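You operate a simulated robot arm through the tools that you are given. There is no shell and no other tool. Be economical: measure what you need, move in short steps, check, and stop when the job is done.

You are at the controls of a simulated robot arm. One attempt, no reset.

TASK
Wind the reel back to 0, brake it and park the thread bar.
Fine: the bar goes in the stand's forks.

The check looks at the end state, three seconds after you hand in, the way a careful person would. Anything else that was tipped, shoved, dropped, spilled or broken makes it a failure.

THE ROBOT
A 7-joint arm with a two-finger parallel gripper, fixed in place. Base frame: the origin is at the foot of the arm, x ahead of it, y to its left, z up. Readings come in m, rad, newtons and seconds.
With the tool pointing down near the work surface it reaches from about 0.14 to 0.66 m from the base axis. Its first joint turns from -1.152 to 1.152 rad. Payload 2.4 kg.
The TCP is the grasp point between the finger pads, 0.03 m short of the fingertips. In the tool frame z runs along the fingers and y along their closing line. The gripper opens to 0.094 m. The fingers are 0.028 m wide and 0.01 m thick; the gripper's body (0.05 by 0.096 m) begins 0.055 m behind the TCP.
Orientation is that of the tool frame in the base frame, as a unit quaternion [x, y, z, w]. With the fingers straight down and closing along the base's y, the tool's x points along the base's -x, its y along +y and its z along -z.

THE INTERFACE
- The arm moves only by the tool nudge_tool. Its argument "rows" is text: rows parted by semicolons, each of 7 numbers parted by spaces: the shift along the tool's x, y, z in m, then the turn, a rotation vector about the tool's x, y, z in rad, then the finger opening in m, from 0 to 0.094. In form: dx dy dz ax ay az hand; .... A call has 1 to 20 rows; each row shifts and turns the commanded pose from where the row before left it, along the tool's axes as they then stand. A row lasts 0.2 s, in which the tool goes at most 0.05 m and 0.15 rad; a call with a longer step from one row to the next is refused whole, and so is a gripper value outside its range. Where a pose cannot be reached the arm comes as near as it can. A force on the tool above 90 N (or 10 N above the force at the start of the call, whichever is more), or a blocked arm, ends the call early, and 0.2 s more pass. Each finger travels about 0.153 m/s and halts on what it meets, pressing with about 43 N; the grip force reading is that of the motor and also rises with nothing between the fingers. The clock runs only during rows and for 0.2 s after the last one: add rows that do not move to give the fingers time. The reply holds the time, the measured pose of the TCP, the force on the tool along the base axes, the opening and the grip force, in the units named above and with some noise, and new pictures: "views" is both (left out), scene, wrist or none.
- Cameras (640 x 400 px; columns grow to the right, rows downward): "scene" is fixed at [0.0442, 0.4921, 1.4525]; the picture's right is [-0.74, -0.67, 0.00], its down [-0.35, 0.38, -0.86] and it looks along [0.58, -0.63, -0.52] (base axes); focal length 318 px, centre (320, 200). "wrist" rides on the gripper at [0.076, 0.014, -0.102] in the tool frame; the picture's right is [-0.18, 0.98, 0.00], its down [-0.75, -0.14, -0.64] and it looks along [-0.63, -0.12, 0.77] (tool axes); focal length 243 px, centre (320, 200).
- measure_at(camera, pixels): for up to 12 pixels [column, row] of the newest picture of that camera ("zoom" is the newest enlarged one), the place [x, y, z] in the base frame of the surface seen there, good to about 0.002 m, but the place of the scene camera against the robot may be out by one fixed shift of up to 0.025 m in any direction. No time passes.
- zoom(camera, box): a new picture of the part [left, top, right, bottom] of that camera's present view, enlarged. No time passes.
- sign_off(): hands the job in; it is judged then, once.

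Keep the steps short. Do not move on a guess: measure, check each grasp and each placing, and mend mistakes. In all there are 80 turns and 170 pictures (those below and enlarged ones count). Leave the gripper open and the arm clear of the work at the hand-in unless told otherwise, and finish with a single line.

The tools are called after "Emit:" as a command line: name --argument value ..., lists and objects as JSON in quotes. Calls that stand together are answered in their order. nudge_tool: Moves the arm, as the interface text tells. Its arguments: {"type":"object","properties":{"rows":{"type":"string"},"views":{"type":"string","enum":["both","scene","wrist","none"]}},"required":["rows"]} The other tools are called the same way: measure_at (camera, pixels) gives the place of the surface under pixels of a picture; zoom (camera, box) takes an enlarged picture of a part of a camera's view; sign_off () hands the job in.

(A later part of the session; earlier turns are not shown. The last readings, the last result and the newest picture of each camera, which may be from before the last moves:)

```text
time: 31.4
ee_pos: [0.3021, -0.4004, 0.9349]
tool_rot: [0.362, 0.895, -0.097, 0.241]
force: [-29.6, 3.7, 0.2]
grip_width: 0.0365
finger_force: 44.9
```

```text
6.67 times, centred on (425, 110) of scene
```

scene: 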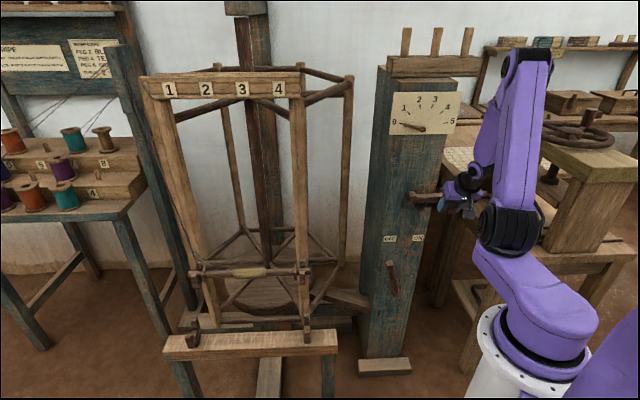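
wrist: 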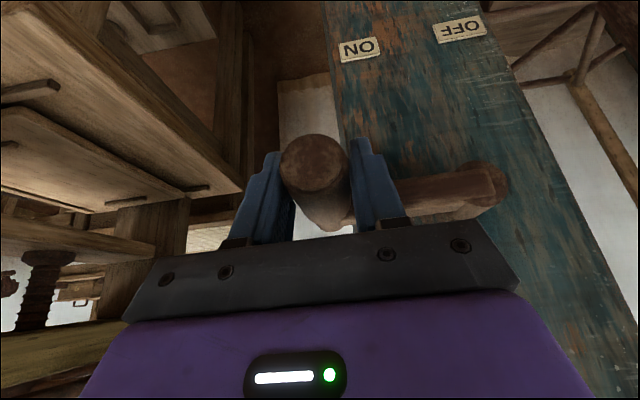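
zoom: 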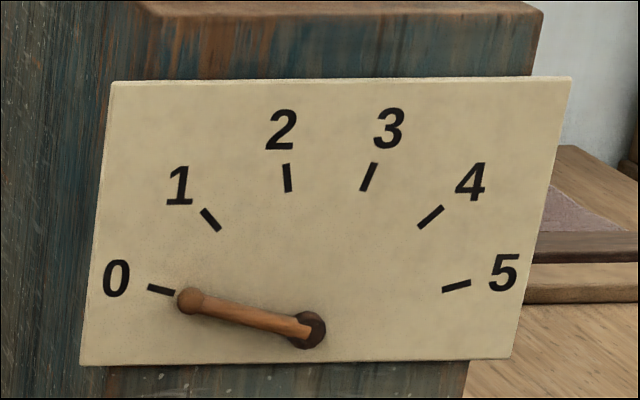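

That is about 1° past the starting alignment (plate columns 168/278 against 170/281). I'll ease back 2 mm and then open the fingers.

Emit:
nudge_tool --rows "0.0012 0 0.0021 0 0 0 0.02;0 0 0 0 0 0 0.02;0 0 0 0 0 0 0.02;0 0 0 0 0 0 0.05;0 0 0 0 0 0 0.094;0 0 0 0 0 0 0.094" --views "both"

Emit:
zoom --camera "scene" --box '[130, 60, 360, 200]'

Emit:
zoom --camera "scene" --box '[380, 80, 470, 140]'

```text
time: 32.8
ee_pos: [0.3053, -0.4001, 0.9322]
tool_rot: [0.359, 0.896, -0.096, 0.244]
force: [-0.5, -1.0, 1.1]
grip_width: 0.094
finger_force: 0.1
```

scene: 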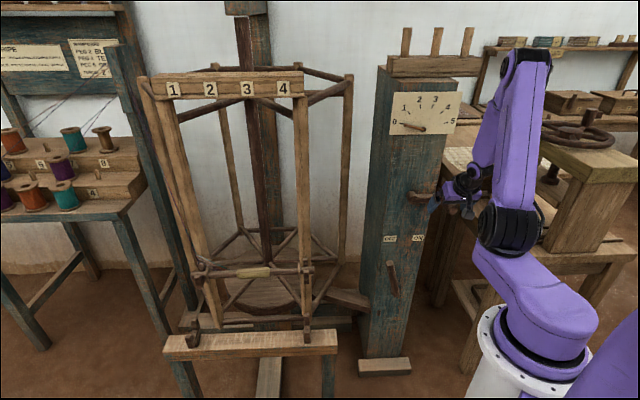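
wrist: 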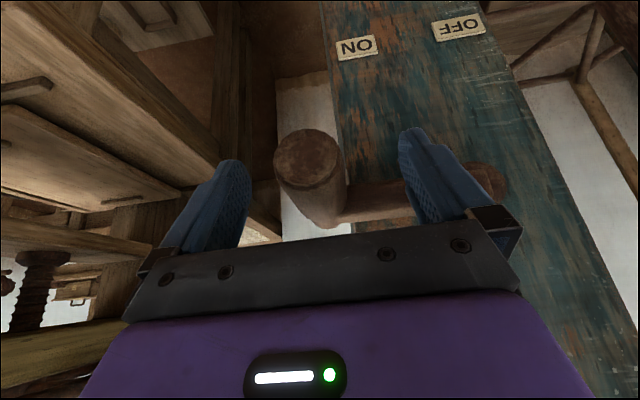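

```text
2.78 times, centred on (245, 130) of scene
```

zoom: 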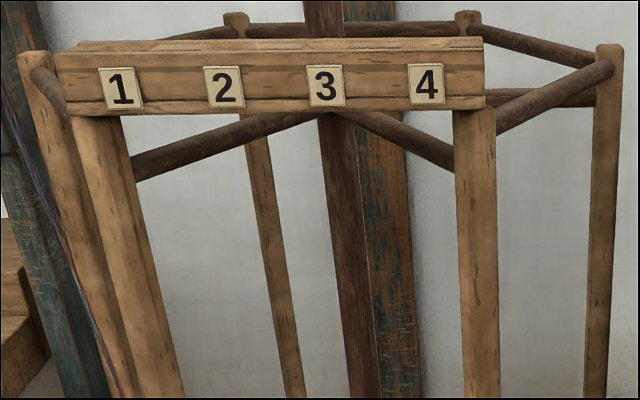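

```text
6.67 times, centred on (425, 110) of scene
```

zoom: 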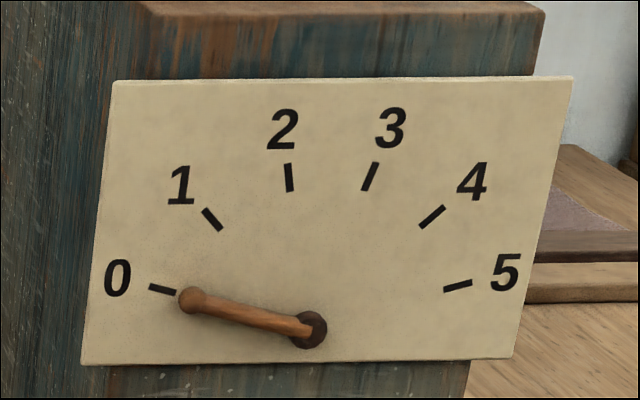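

The dial is at 0. The reel stayed within about 1.5° of its starting alignment after release. Now I'll back off the handle, move across, and come down in front of the lever on the OFF side.

Emit:
nudge_tool --rows "-0.0038 0.0004 -0.0335 0 0 0 0.094;-0.0038 0.0004 -0.0335 0 0 0 0.094;-0.0038 0.0004 -0.0335 0 0 0 0.094;-0.0038 0.0004 -0.0335 0 0 0 0.094;-0.0038 0.0004 -0.0335 0 0 0 0.094;-0.0086 0.035 0.005 0 0 0 0.094;0 0.035 0 0 0 0 0.094;0 0.035 0 0 0 0 0.094;0 0.035 0 0 0 0 0.094;0.0203 0 0.0344 0 0 0 0.094;0.0203 0 0.0344 0 0 0 0.094;0.0203 0 0.0344 0 0 0 0.094;0.0203 0 0.0344 0 0 0 0.094;0.0203 0 0.0344 0 0 0 0.094;0.0203 0 0.0344 0 0 0 0.094;0.0203 0 0.0344 0 0 0 0.094;0.0203 0 0.0344 0 0 0 0.094;0.0203 0 0.0344 0 0 0 0.094;0 0 0 0 0 0 0.094" --views "both"

```text
time: 36.8
ee_pos: [0.3644, -0.2605, 0.7178]
tool_rot: [0.36, 0.895, -0.097, 0.245]
force: [-0.1, 0.0, -0.6]
grip_width: 0.0943
finger_force: 0.0
out of reach, approached as far as the arm can: row 3
```

scene: 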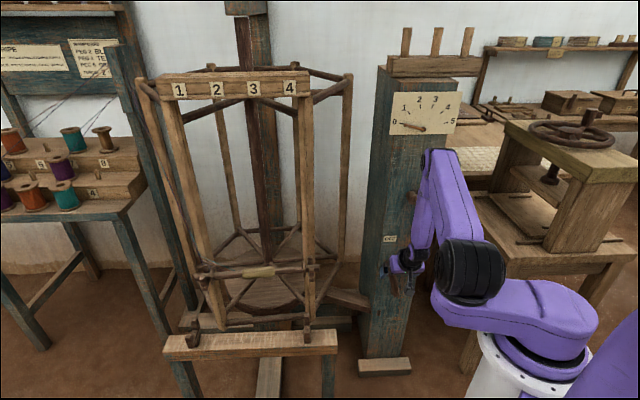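
wrist: 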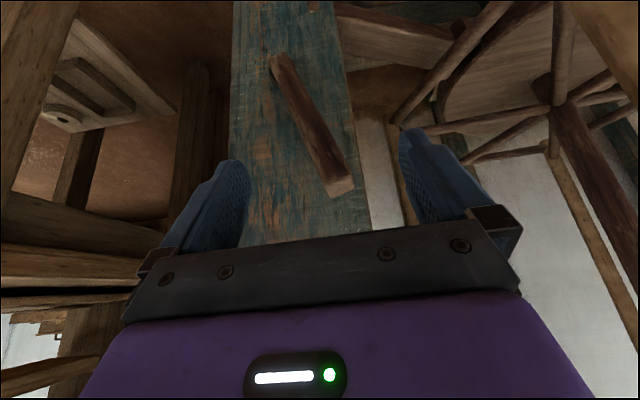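

The plate has drifted a little to columns 180/290, about 3–4° short, so I'll brake promptly. I'll straddle the lever and push it toward ON.

Emit:
nudge_tool --rows "-0.0133 0.002 0.0253 0 0 0 0.094;-0.0133 0.002 0.0253 0 0 0 0.094;-0.0133 0.002 0.0253 0 0 0 0.07;0 0 0 0 0 0 0.05;0 -0.015 0 0 0 0 0.05;0 -0.015 0 0 0 0 0.05;0 -0.015 0 0 0 0 0.05;0 -0.015 0 0 0 0 0.05;0 -0.015 0 0 0 0 0.05;0 -0.015 0 0 0 0 0.05;0 0 0 0 0 0 0.094;0 0 0 0 0 0 0.094" --views "both"

Emit:
zoom --camera "scene" --box '[380, 80, 470, 140]'

Emit:
zoom --camera "scene" --box '[130, 60, 360, 200]'

```text
time: 39.4
ee_pos: [0.3599, -0.3706, 0.6728]
tool_rot: [0.36, 0.895, -0.097, 0.245]
force: [-0.5, -0.1, 0.9]
grip_width: 0.0936
finger_force: 0.1
```

scene: 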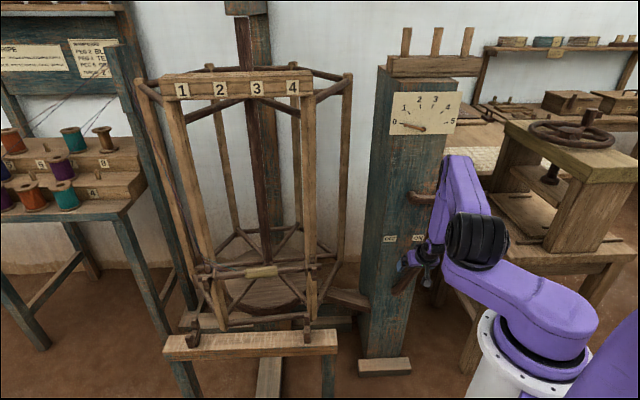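
wrist: 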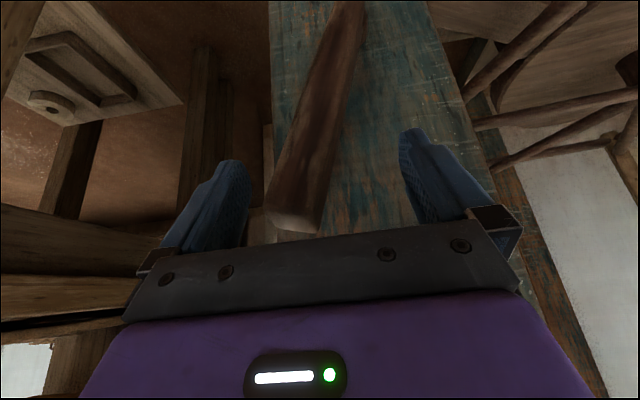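

```text
6.67 times, centred on (425, 110) of scene
```

zoom: 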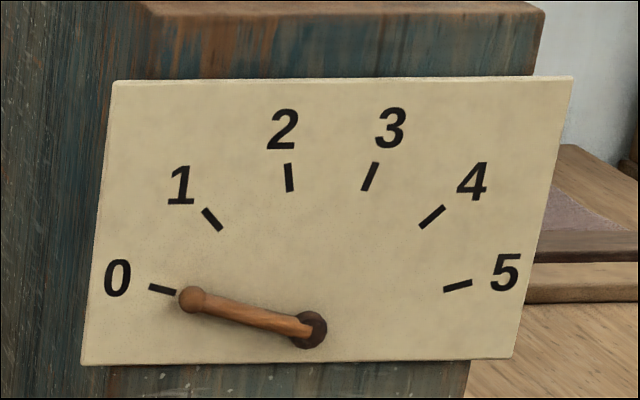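

```text
2.78 times, centred on (245, 130) of scene
```

zoom: 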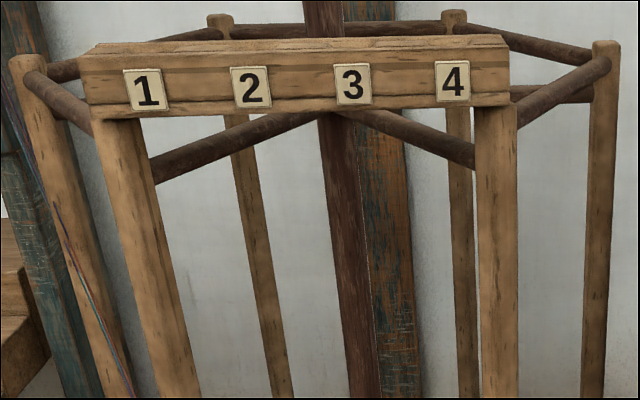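

The lever is fully over to ON and the brake is set. The dial still reads 0, and the reel is about 5° (0.015 turn) off. I'll back out, rise clear of the crank, and re-measure the bar and forks.

Emit:
nudge_tool --rows "0.0133 0 -0.0253 0 0 0 0.094;0.0133 0 -0.0253 0 0 0 0.094;0.0133 0 -0.0253 0 0 0 0.094;0 0.035 0 0 0 0 0.094;0 0.035 0 0 0 0 0.094;-0.0203 0 -0.0344 0 0 0 0.094;-0.0203 0 -0.0344 0 0 0 0.094;-0.0203 0 -0.0344 0 0 0 0.094;-0.0203 0 -0.0344 0 0 0 0.094;-0.0203 0 -0.0344 0 0 0 0.094;-0.0203 0 -0.0344 0 0 0 0.094;-0.0203 0 -0.0344 0 0 0 0.094;-0.0203 0 -0.0344 0 0 0 0.094;-0.0203 0 -0.0344 0 0 0 0.094" --views "both"

Emit:
zoom --camera "scene" --box '[150, 220, 350, 370]'

Emit:
zoom --camera "scene" --box '[340, 170, 500, 310]'

```text
time: 42.4
ee_pos: [0.3545, -0.2716, 1.0769]
tool_rot: [0.359, 0.896, -0.096, 0.244]
force: [0.3, 0.3, 0.1]
grip_width: 0.0939
finger_force: 0.1
```

scene: 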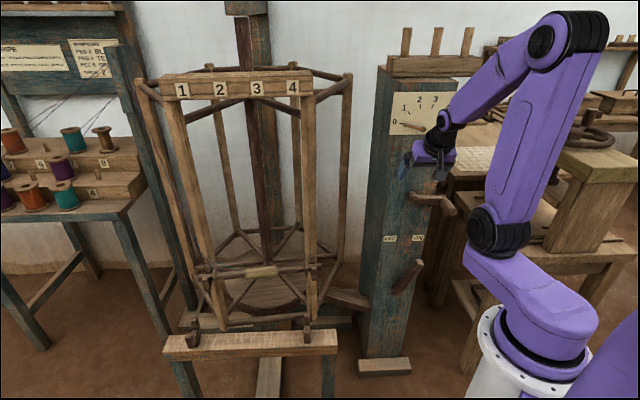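
wrist: 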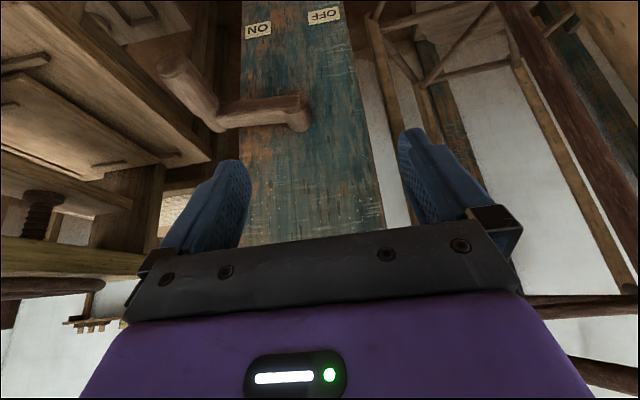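

```text
2.67 times, centred on (250, 295) of scene
```

zoom: 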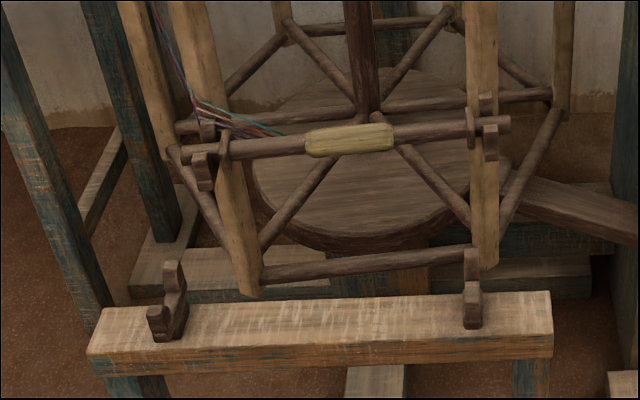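

```text
2.86 times, centred on (420, 240) of scene
```

zoom: 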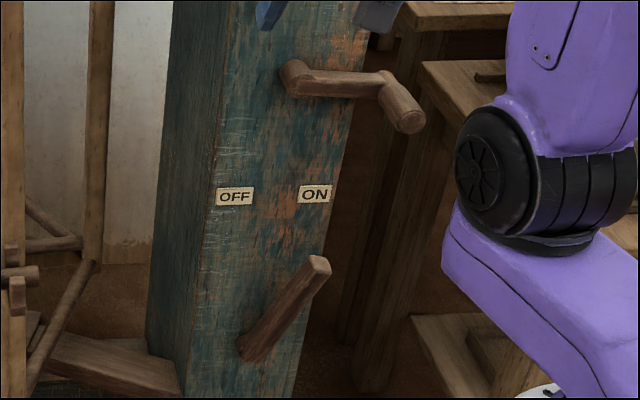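

The brake is on and the reel is holding. Now I'll measure the bar, its hooks and the stand's forks.

Emit:
measure_at --camera "scene" --pixels '[[225, 274], [247, 273], [261, 272], [275, 271], [290, 270], [304, 267], [317, 267], [203, 278], [213, 276]]'

Emit:
measure_at --camera "scene" --pixels '[[194, 319], [197, 327], [189, 336], [192, 344], [306, 315], [307, 328], [307, 340], [250, 337], [200, 335], [312, 340]]'

Emit:
zoom --camera "scene" --box '[180, 250, 240, 350]'

Emit:
zoom --camera "scene" --box '[280, 250, 340, 350]'

```text
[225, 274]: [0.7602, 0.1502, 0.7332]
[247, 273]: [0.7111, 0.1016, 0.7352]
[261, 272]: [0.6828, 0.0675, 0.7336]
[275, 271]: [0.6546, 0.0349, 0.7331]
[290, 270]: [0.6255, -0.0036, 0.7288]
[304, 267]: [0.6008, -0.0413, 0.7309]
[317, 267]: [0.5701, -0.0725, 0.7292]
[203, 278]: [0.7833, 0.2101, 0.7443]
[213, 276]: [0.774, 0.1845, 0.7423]
```

```text
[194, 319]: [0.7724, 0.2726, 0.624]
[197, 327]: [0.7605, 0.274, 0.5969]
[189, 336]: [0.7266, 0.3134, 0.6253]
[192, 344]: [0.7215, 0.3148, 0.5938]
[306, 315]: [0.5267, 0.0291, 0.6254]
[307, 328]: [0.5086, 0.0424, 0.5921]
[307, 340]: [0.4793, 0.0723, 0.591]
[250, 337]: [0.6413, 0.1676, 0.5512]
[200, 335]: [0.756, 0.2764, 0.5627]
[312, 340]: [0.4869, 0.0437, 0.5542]
```

```text
4.00 times, centred on (210, 300) of scene
```

zoom: 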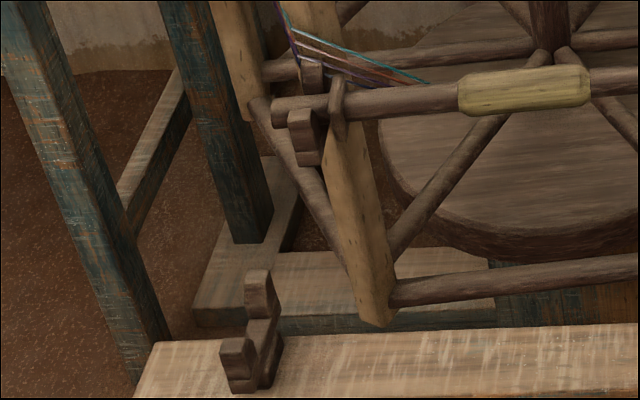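

```text
4.00 times, centred on (310, 300) of scene
```

zoom: 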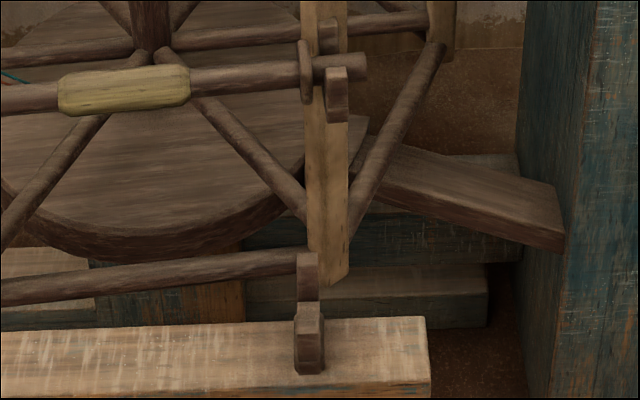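

Corrected for the shift, the bar's grip centre is at about (0.686, 0.040, 0.727) along direction 49.5°, and the stand slots' midpoint is near (0.623, 0.151). I'll untilt the tool and move over in front of the reel, clear of it.

Emit:
nudge_tool --rows "0 0 0 0 0.133 0 0.094;0 0 0 0 0.133 0 0.094;0 0 0 0 0.133 0 0.094;0 0 0 0 0.133 0 0.094;0.035 0 0 0 0 0 0.094;0.035 0.02 0 0 0 0 0.094;0.035 0.035 0 0 0 0 0.094;0 0.045 0 0 0 0 0.094;0 0.045 0 0 0 0 0.094;0 0.045 0 0 0 0 0.094;0 0.045 0 0 0 0 0.094;0 0.045 0 0 0 0 0.094;0 0.045 0 0 0 0 0.094;0 0.045 0 0 0 0 0.094;0 0.045 0 0 0 0 0.094;0 0.03 0 0 0 0 0.094" --views "both"

```text
time: 45.8
ee_pos: [0.5859, 0.1243, 1.0786]
tool_rot: [0.373, 0.928, 0.0, 0.001]
force: [0.5, -0.4, -0.6]
grip_width: 0.0939
finger_force: 0.1
```

scene: 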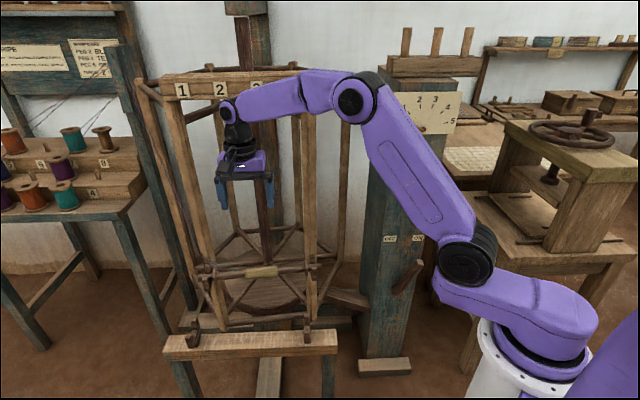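
wrist: 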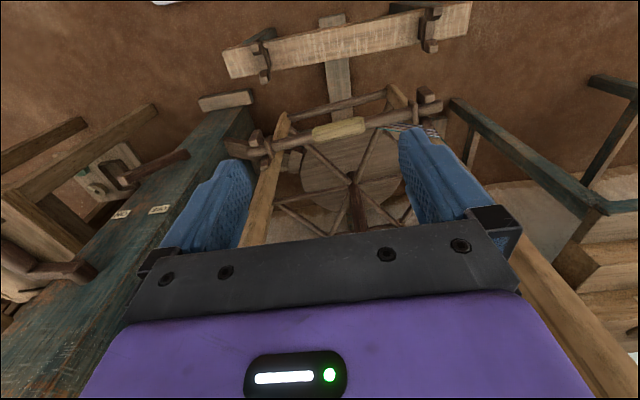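

This is a good view of the bar and stand from the wrist camera, so I'll zoom and measure in the true frame.

Emit:
zoom --camera "wrist" --box '[210, 0, 490, 175]'

Emit:
measure_at --camera "wrist" --pixels '[[316, 132], [339, 127], [362, 122], [290, 141], [270, 147], [390, 115], [412, 110], [262, 38], [264, 77], [427, 18], [430, 45], [345, 45]]'

```text
2.29 times, centred on (350, 88) of wrist
```

zoom: 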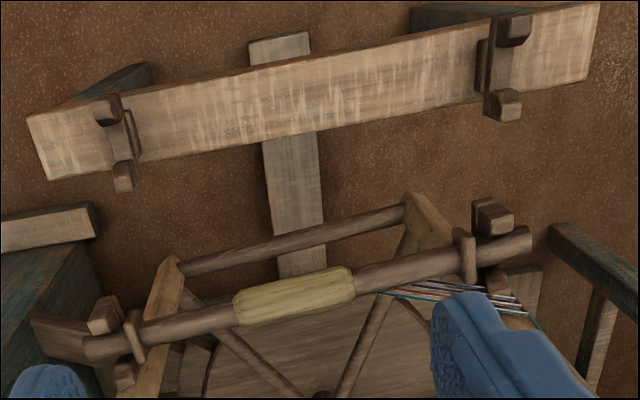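

```text
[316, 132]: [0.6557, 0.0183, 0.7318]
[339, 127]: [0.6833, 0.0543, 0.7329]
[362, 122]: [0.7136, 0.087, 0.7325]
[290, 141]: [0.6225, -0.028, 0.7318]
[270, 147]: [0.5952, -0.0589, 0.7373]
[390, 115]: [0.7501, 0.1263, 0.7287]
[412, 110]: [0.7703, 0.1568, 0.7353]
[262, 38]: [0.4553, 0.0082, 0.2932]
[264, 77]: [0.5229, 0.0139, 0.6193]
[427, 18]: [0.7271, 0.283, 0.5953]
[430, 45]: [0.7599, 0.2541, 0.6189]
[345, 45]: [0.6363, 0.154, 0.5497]
```

Emit:
measure_at --camera "zoom" --pixels '[[107, 108], [115, 125], [120, 143], [124, 165], [123, 183], [513, 25], [505, 50], [498, 75], [503, 95], [505, 110], [85, 345], [530, 235]]'

Emit:
measure_at --camera "zoom" --pixels '[[236, 310], [354, 285], [295, 290], [295, 305], [130, 335], [465, 258], [400, 268], [105, 315], [500, 215], [485, 95], [515, 95], [108, 125]]'

```text
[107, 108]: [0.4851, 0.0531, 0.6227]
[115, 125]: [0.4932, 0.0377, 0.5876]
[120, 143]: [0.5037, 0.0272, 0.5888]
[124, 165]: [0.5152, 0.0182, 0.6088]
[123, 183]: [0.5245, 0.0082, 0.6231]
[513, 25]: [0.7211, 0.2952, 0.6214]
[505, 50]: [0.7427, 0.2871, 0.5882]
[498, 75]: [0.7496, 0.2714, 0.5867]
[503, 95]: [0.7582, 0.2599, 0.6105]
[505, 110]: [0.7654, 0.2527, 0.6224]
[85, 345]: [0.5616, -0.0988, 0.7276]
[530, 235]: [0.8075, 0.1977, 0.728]
```

```text
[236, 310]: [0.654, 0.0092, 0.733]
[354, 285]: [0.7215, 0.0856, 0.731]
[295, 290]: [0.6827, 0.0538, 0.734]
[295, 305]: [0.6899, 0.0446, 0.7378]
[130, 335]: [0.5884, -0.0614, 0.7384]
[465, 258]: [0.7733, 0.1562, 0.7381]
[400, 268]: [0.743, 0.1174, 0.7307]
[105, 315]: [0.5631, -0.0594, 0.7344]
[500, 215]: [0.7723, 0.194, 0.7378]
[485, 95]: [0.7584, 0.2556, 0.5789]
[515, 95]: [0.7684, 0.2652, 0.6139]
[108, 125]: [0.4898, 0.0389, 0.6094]
```

Results: the slots' midpoint is at (0.624, 0.152) along 45°, with slot bottoms at z≈0.588. The bar centre is at (0.685, 0.049), z≈0.723, at a yaw of 50.3°. I'll rotate the tool so that it closes across the bar.

Emit:
nudge_tool --rows "0 0 0 0 0 -0.1493 0.094;0 0 0 0 0 -0.1493 0.094;0 0 0 0 0 -0.1493 0.094;0 0 0 0 0 -0.1493 0.094;0 0 0 0 0 -0.1493 0.094;0 0 0 0 0 -0.1493 0.094;0 0 0 0 0 -0.1493 0.094;0 0 0 0 0 -0.1493 0.094;0 0 0 0 0 -0.1493 0.094;0 0 0 0 0 -0.1493 0.094;0 0 0 0 0 -0.149 0.094;0 0 0 0 0 0 0.094" --views "both"

```text
time: 48.4
ee_pos: [0.5877, 0.1234, 1.0795]
tool_rot: [-0.426, 0.905, 0.001, 0.002]
force: [-0.2, 0.0, 0.2]
grip_width: 0.0941
finger_force: 0.0
```

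scene: 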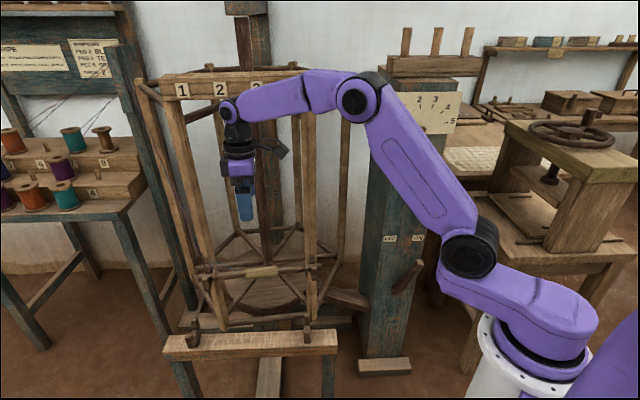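
wrist: 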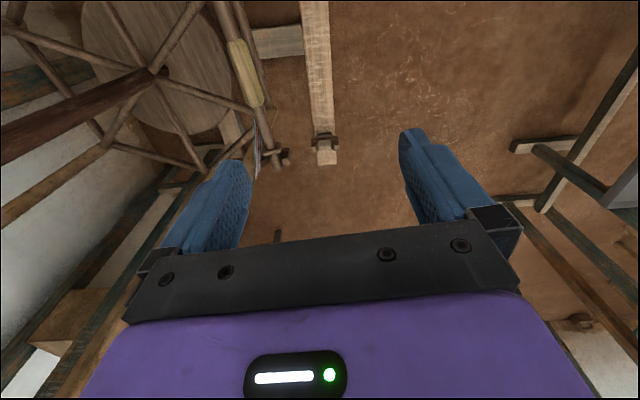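

The yaw is right at 230.4°. Now I'll tilt 25° toward the bar and come down to a point 0.15 m short of it along the tool axis.

Emit:
nudge_tool --rows "0 0 0 0.1453 0 0 0.094;0 0 0 0.1453 0 0 0.094;0 0 0 0.1454 0 0 0.094;-0.0008 0.0066 0.0374 0 0 0 0.094;-0.0008 0.0066 0.0374 0 0 0 0.094;-0.0008 0.0066 0.0374 0 0 0 0.094;-0.0008 0.0066 0.0374 0 0 0 0.094;-0.0008 0.0066 0.0374 0 0 0 0.094;-0.0007 0.0066 0.0374 0 0 0 0.08;0 0 0 0 0 0 0.07" --views "both"

```text
time: 50.6
ee_pos: [0.6352, 0.0905, 0.8592]
tool_rot: [-0.414, 0.884, -0.195, 0.094]
force: [-0.5, 0.4, -0.2]
grip_width: 0.0699
finger_force: 0.0
```

scene: 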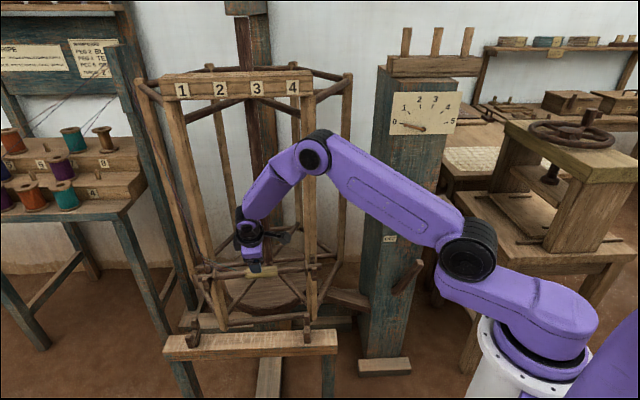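
wrist: 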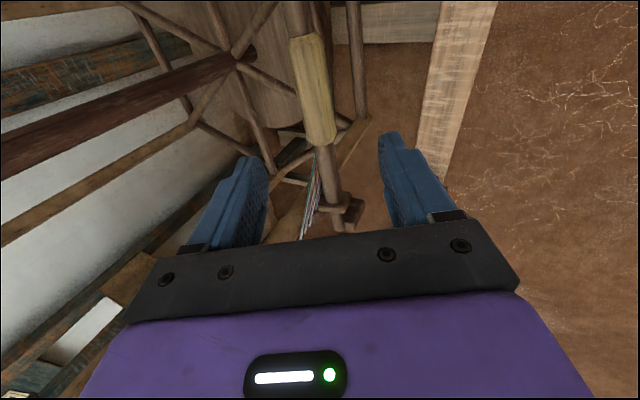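

The bar lies between the finger planes. I'll refine the grip position from here.

Emit:
measure_at --camera "wrist" --pixels '[[304, 40], [312, 80], [320, 135], [298, 80], [328, 80], [325, 165], [334, 205]]'

```text
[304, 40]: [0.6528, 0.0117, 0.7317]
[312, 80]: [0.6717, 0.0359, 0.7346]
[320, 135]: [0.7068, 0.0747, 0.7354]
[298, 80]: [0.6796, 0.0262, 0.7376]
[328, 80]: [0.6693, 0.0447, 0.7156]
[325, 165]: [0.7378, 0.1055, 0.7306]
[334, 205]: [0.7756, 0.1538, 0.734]
```

Emit:
nudge_tool --rows "0.0006 -0.0007 0.0376 0 0 0 0.07;0.0006 -0.0007 0.0376 0 0 0 0.07;0.0006 -0.0007 0.0376 0 0 0 0.07;0.0006 -0.0006 0.0374 0 0 0 0.07;0 0 0 0 0 0 0.07" --views "both"

Emit:
zoom --camera "scene" --box '[190, 210, 340, 304]'

```text
time: 51.8
ee_pos: [0.6862, 0.0458, 0.7235]
tool_rot: [-0.415, 0.884, -0.195, 0.093]
force: [0.1, 0.1, 0.5]
grip_width: 0.0699
finger_force: 0.1
```

scene: 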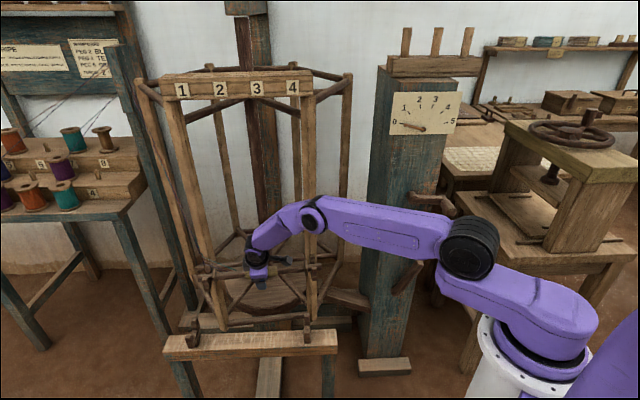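
wrist: 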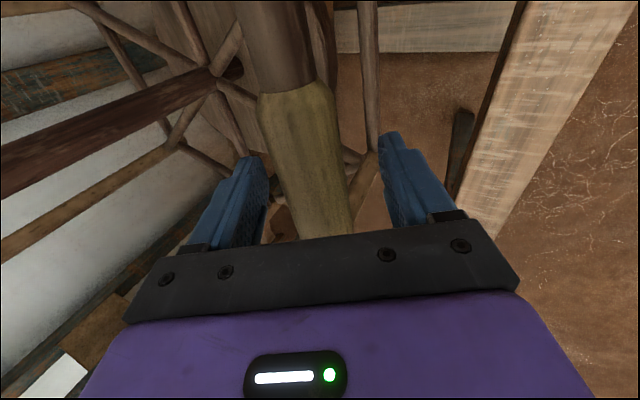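

```text
4.26 times, centred on (265, 257) of scene
```

zoom: 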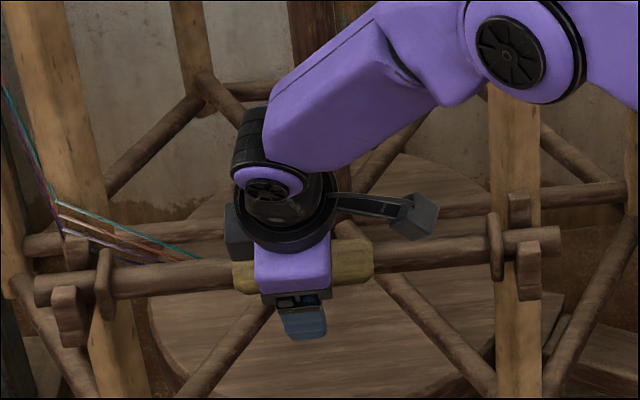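

Reached; the bar's grip is centred between the fingers. Closing now.

Emit:
nudge_tool --rows "0 0 0 0 0 0 0.045;0 0 0 0 0 0 0.01;0 0 0 0 0 0 0.01;0 0 0 0 0 0 0.01" --views "wrist"

```text
time: 52.8
ee_pos: [0.6873, 0.0447, 0.7251]
tool_rot: [-0.414, 0.884, -0.197, 0.095]
force: [12.8, -10.7, 10.3]
grip_width: 0.0377
finger_force: 42.6
```

wrist: 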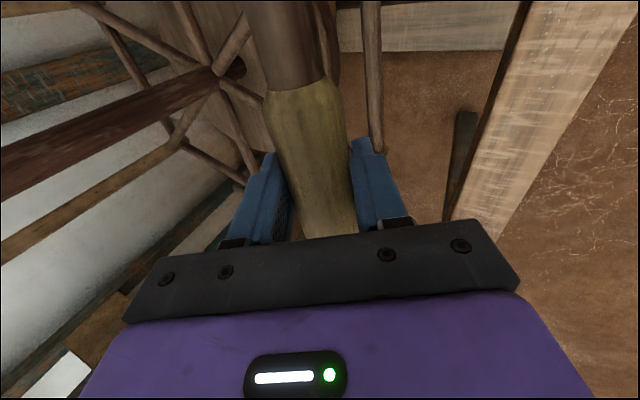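

Gripped, at 0.0377 wide. I'll lift straight up 6 cm out of the reel hooks.

Emit:
nudge_tool --rows "0 -0.0042 -0.0091 0 0 0 0.01;0 -0.0042 -0.0091 0 0 0 0.01;0 -0.0042 -0.0091 0 0 0 0.01;0 -0.0042 -0.0091 0 0 0 0.01;0 -0.0042 -0.0091 0 0 0 0.01;0 -0.0042 -0.0091 0 0 0 0.01;0 0 0 0 0 0 0.01" --views "both"

Emit:
zoom --camera "scene" --box '[180, 190, 340, 290]'

```text
time: 54.4
ee_pos: [0.6849, 0.0463, 0.7839]
tool_rot: [-0.414, 0.884, -0.195, 0.092]
force: [-0.3, 0.1, -2.5]
grip_width: 0.0334
finger_force: 43.0
```

scene: 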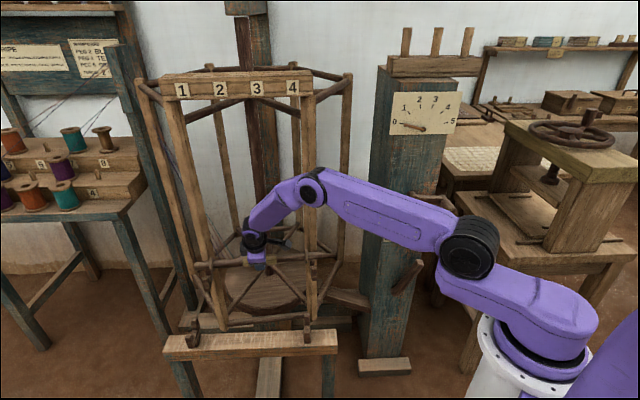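
wrist: 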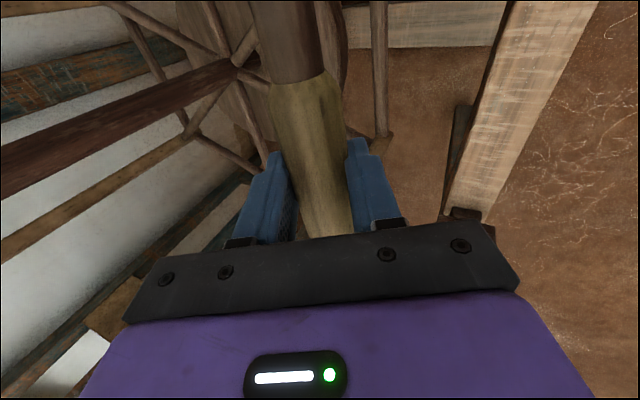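

```text
4.00 times, centred on (260, 240) of scene
```

zoom: 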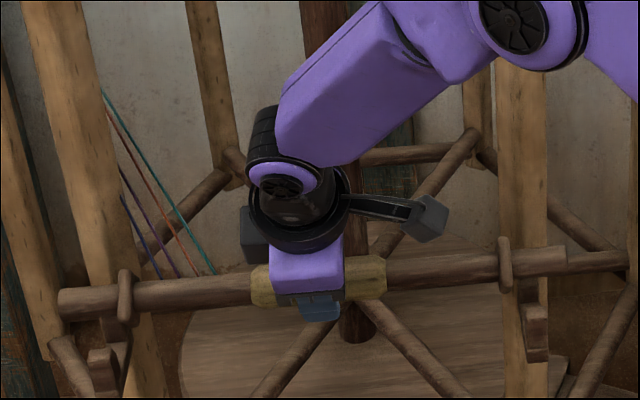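

The bar is free of the hooks and in hand. I'll measure its ends to check its level and position in the grip.

Emit:
measure_at --camera "scene" --pixels '[[197, 265], [205, 264], [235, 262], [290, 258], [310, 256], [320, 255], [211, 263], [306, 256]]'

Emit:
measure_at --camera "wrist" --pixels '[[305, 100], [315, 160], [325, 215], [285, 40], [280, 20]]'

```text
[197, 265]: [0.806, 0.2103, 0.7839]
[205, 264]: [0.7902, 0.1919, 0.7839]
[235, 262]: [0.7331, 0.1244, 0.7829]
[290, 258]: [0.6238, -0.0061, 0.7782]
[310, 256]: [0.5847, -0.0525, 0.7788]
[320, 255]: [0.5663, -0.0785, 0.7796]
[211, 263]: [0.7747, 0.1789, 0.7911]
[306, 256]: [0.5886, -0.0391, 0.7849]
```

```text
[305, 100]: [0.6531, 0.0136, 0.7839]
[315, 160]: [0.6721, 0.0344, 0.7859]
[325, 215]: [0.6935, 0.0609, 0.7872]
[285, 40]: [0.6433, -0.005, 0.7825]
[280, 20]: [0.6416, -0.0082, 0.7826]
```

The bar is level and sits about 1 cm toward the fingertips. I'll bring it out over the stand, turn it 5.3° to match the forks, and hover above them.

Emit:
nudge_tool --rows "0 0.0181 -0.0085 0 0 0 0.01;0 0.0181 -0.0085 0 0 0 0.01;0 0.0181 -0.0085 0 0 0 0.01;0 0 0 0 0.0391 0.0838 0.01;-0.0134 0.0183 -0.0085 0 0 0 0.01;-0.0134 0.0183 -0.0085 0 0 0 0.01;-0.0134 0.0183 -0.0085 0 0 0 0.01;0 0 0 0 0 0 0.01;0 0 0 0 0 0 0.01" --views "both"

Emit:
zoom --camera "scene" --box '[150, 240, 350, 365]'

```text
time: 56.4
ee_pos: [0.6245, 0.1551, 0.785]
tool_rot: [-0.373, 0.902, -0.2, 0.084]
force: [0.0, 0.2, -2.5]
grip_width: 0.0332
finger_force: 43.0
```

scene: 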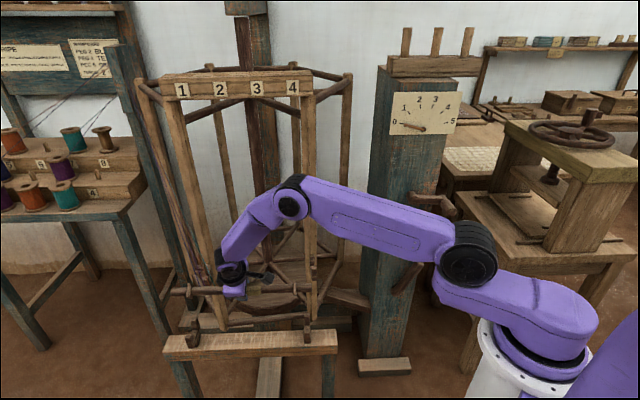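
wrist: 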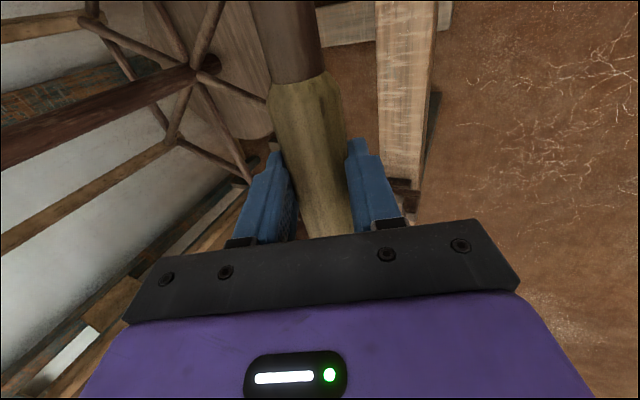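

```text
3.20 times, centred on (250, 302) of scene
```

zoom: 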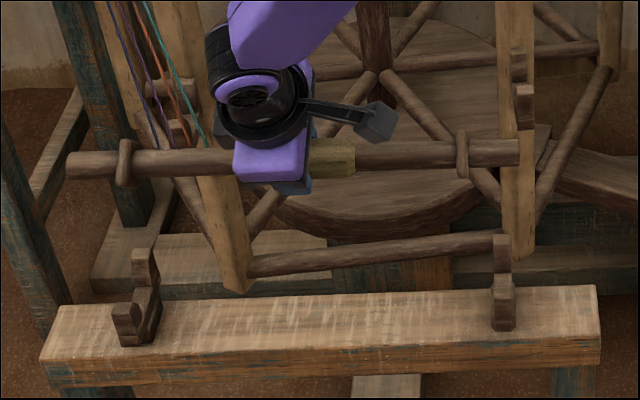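

Emit:
measure_at --camera "zoom" --pixels '[[72, 165], [95, 163], [160, 161], [200, 160], [400, 154], [440, 153], [490, 152], [514, 151], [124, 160], [462, 153]]'

Emit:
measure_at --camera "zoom" --pixels '[[143, 255], [150, 280], [143, 305], [125, 308], [128, 325], [501, 240], [502, 255], [503, 285], [503, 300], [503, 320], [503, 270], [138, 312]]'

```text
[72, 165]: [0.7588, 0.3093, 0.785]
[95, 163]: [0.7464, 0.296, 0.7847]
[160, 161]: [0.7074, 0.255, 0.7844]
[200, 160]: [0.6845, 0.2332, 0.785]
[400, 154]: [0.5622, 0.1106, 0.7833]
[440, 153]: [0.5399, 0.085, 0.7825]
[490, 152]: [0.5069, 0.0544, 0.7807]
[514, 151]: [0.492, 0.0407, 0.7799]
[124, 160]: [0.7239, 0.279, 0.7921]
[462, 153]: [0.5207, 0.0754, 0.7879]
```

```text
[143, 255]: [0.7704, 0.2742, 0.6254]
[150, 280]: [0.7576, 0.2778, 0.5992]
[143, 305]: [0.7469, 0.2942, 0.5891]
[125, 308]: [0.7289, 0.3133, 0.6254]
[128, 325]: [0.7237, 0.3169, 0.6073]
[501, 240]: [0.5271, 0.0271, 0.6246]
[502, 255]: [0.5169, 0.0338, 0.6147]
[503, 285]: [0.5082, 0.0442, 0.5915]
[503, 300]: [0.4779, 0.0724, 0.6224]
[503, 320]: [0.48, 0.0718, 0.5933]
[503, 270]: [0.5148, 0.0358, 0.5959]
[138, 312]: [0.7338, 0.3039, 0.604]
```

The bar is parallel to the stand and centred to within 2 mm along it. It needs 4 mm more in +n. I'll go down 13 cm toward the slots.

Emit:
nudge_tool --rows "0 0.0117 0.0232 0 0 0 0.01;0 0.0117 0.0232 0 0 0 0.01;0 0.0117 0.0232 0 0 0 0.01;0 0.0117 0.0232 0 0 0 0.01;0 0.0118 0.0233 0 0 0 0.01;0 0 0 0 0 0 0.01;0 0 0 0 0 0 0.01" --views "both"

Emit:
zoom --camera "scene" --box '[150, 260, 350, 385]'

```text
time: 58.0
ee_pos: [0.6214, 0.1593, 0.6536]
tool_rot: [-0.372, 0.902, -0.2, 0.084]
force: [-0.9, -0.7, -2.1]
grip_width: 0.0331
finger_force: 43.2
```

scene: 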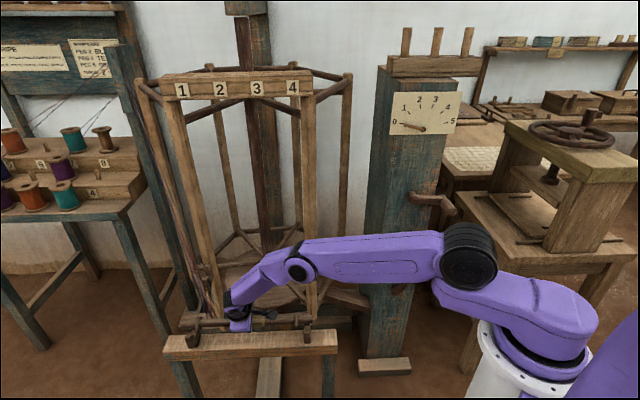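
wrist: 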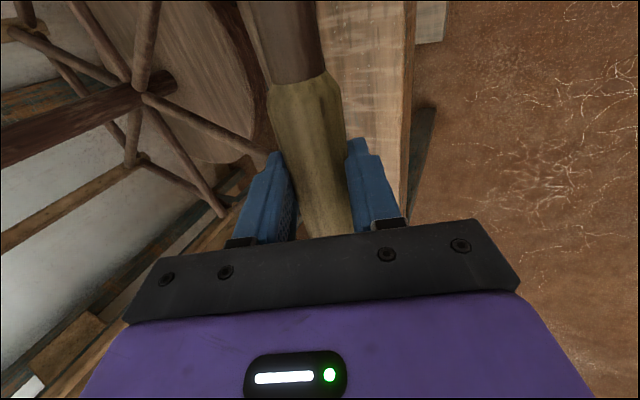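

```text
3.20 times, centred on (250, 322) of scene
```

zoom: 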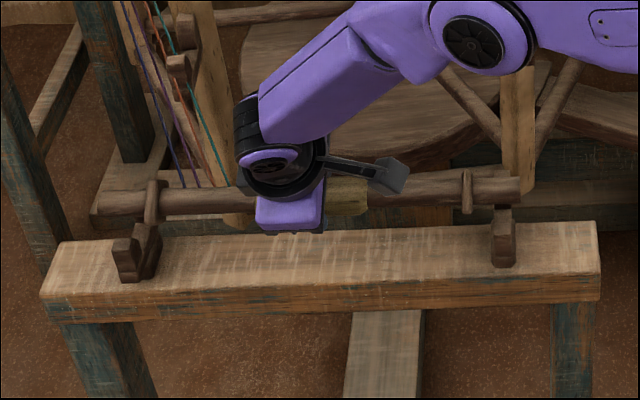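

Emit:
measure_at --camera "zoom" --pixels '[[105, 203], [125, 203], [155, 200], [185, 200], [400, 192], [467, 190], [490, 190], [515, 187], [122, 250], [504, 222], [150, 240], [503, 212]]'

Emit:
zoom --camera "scene" --box '[170, 300, 230, 360]'

Emit:
zoom --camera "scene" --box '[280, 300, 340, 360]'

```text
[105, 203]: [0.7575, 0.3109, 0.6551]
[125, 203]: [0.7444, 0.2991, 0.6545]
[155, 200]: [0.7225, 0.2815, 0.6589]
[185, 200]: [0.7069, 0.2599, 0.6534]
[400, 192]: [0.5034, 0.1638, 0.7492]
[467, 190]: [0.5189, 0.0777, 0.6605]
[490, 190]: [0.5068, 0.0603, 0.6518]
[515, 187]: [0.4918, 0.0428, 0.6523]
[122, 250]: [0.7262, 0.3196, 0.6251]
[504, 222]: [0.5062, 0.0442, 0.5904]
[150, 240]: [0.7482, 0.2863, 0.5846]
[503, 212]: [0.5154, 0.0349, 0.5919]
```

```text
6.67 times, centred on (200, 330) of scene
```

zoom: 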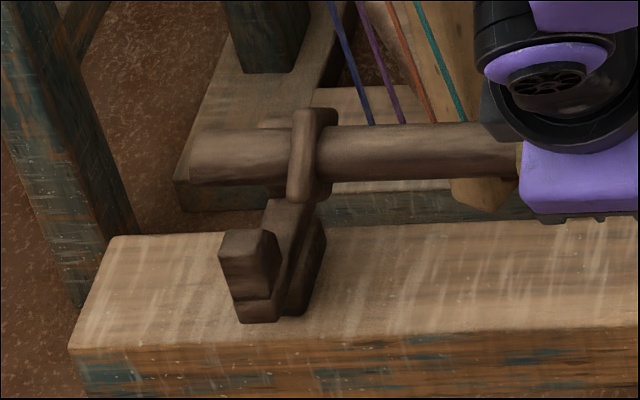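

```text
6.67 times, centred on (310, 330) of scene
```

zoom: 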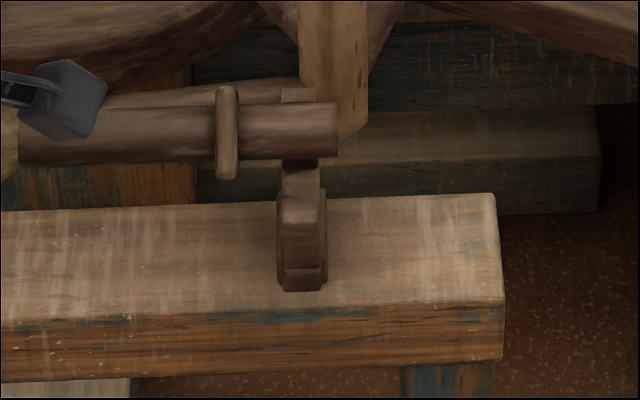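

Aligned: the bar axis is at n≈-0.3245 against the slot's -0.3235, and the collars are 12–16 mm inside the forks. I'll lower it 4.6 cm into the slots slowly.

Emit:
nudge_tool --rows "0.0003 0.0033 0.0070 0 0 0 0.01;0.0003 0.0033 0.0070 0 0 0 0.01;0.0003 0.0033 0.0070 0 0 0 0.01;0.0003 0.0033 0.0070 0 0 0 0.01;0.0003 0.0033 0.0070 0 0 0 0.01;0.0003 0.0032 0.0067 0 0 0 0.01;0 0 0 0 0 0 0.01" --views "both"

Emit:
zoom --camera "scene" --box '[170, 300, 230, 360]'

Emit:
zoom --camera "scene" --box '[280, 300, 340, 360]'

```text
time: 59.6
ee_pos: [0.6123, 0.1537, 0.6175]
tool_rot: [-0.373, 0.902, -0.2, 0.084]
force: [3.5, -1.7, -0.2]
grip_width: 0.0331
finger_force: 42.7
out of reach, approached as far as the arm can: row 4, 5, 6
```

scene: 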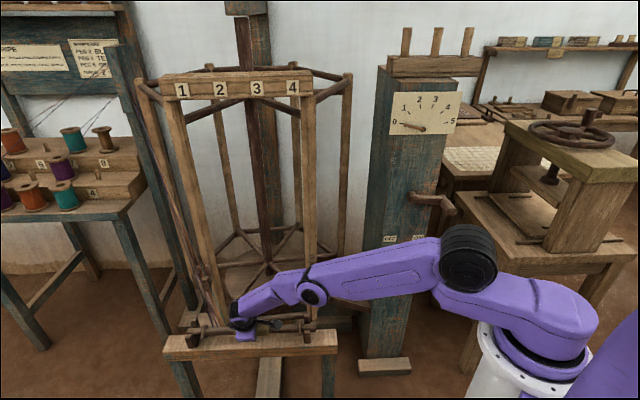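
wrist: 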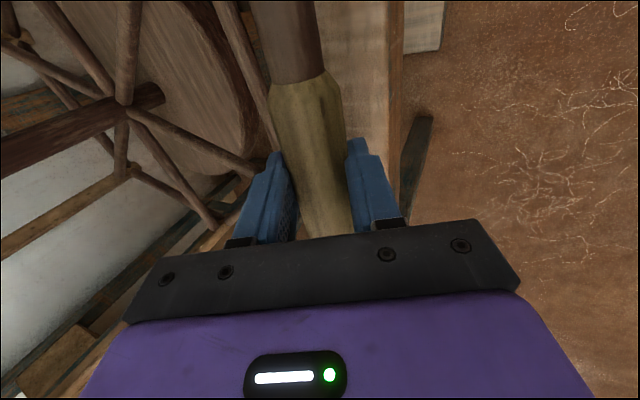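

```text
6.67 times, centred on (200, 330) of scene
```

zoom: 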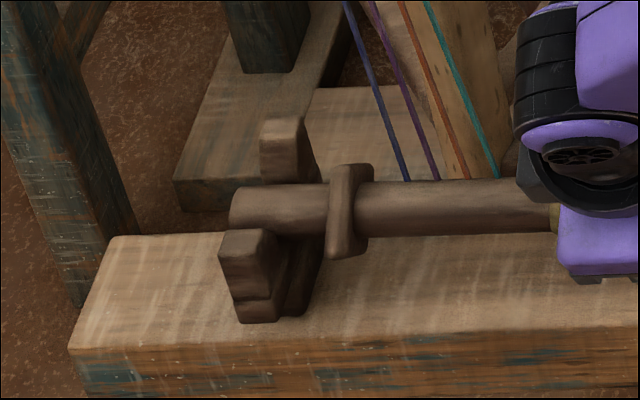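

```text
6.67 times, centred on (310, 330) of scene
```

zoom: 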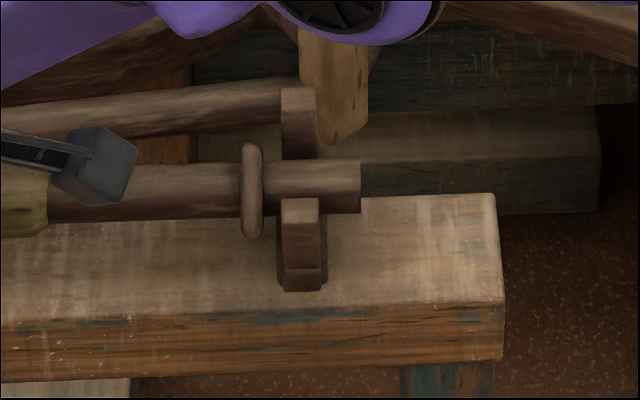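

The arm hit its reach limit: the bar is between the prongs but about 12 mm above the slot bottoms and about 9 mm short along the bar. I'll rise a little, recentre, and tilt the wrist further to gain reach.

Emit:
nudge_tool --rows "0 -0.0038 -0.0081 0 0 0 0.01;0 -0.0038 -0.0081 0 0 0 0.01;-0.005 0 0 0.07 0 0 0.01;-0.005 0 0 0.07 0 0 0.01;0 0 0 0.07 0 0 0.01;0 0 0 0 0 0 0.01" --views "scene"

```text
time: 61.0
ee_pos: [0.619, 0.1614, 0.6356]
tool_rot: [-0.362, 0.876, -0.293, 0.123]
force: [-0.6, -0.7, -2.9]
grip_width: 0.0332
finger_force: 42.6
```

scene: 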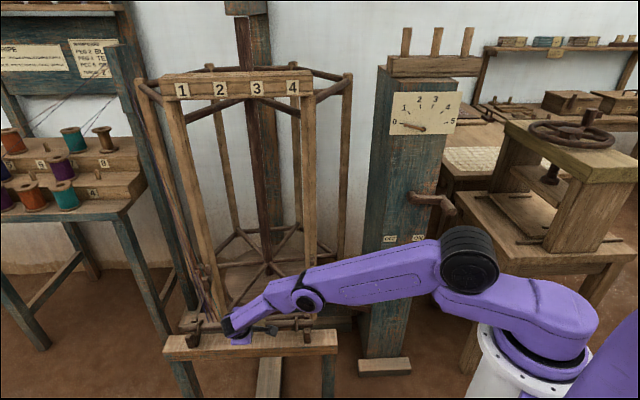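

With the 37° tilt it is in reach again, at s=0.5517. I'll lower it the remaining 2.7 cm.

Emit:
nudge_tool --rows "0 0.0037 0.0057 0 0 0 0.01;0 0.0037 0.0057 0 0 0 0.01;0 0.0037 0.0057 0 0 0 0.01;0 0.0036 0.0057 0 0 0 0.01;0 0 0 0 0 0 0.01" --views "both"

Emit:
zoom --camera "scene" --box '[170, 300, 230, 360]'

Emit:
zoom --camera "scene" --box '[280, 300, 340, 360]'

```text
time: 62.2
ee_pos: [0.6079, 0.1518, 0.6158]
tool_rot: [-0.363, 0.876, -0.292, 0.123]
force: [0.6, -1.2, -1.7]
grip_width: 0.0331
finger_force: 42.9
out of reach, approached as far as the arm can: row 2, 3, 4
```

scene: 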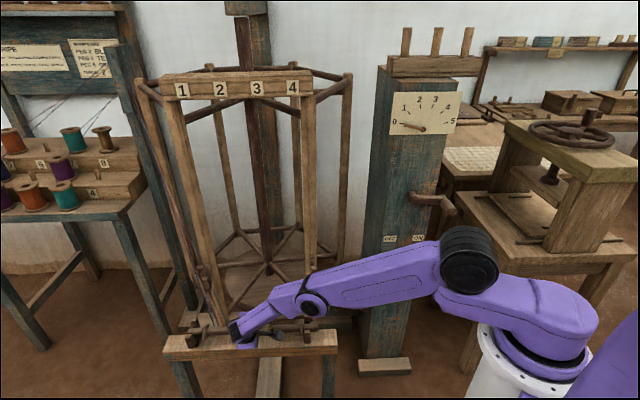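
wrist: 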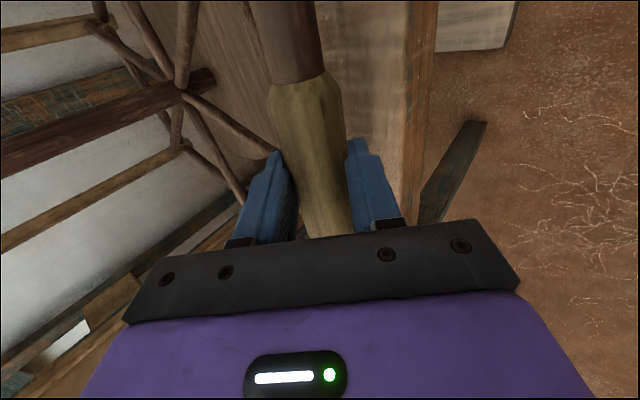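

```text
6.67 times, centred on (200, 330) of scene
```

zoom: 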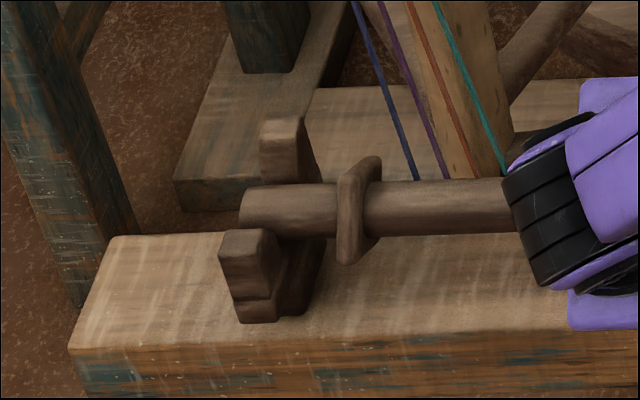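

```text
6.67 times, centred on (310, 330) of scene
```

zoom: 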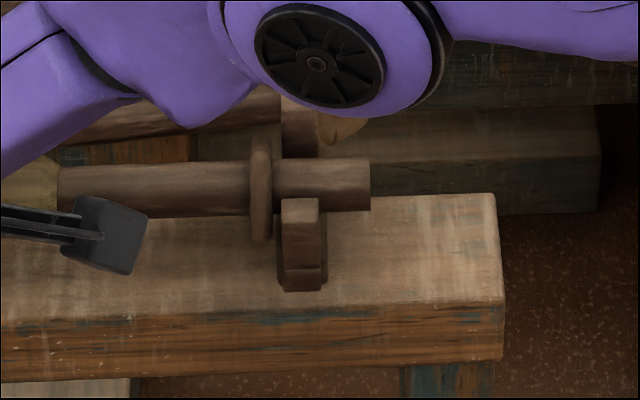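

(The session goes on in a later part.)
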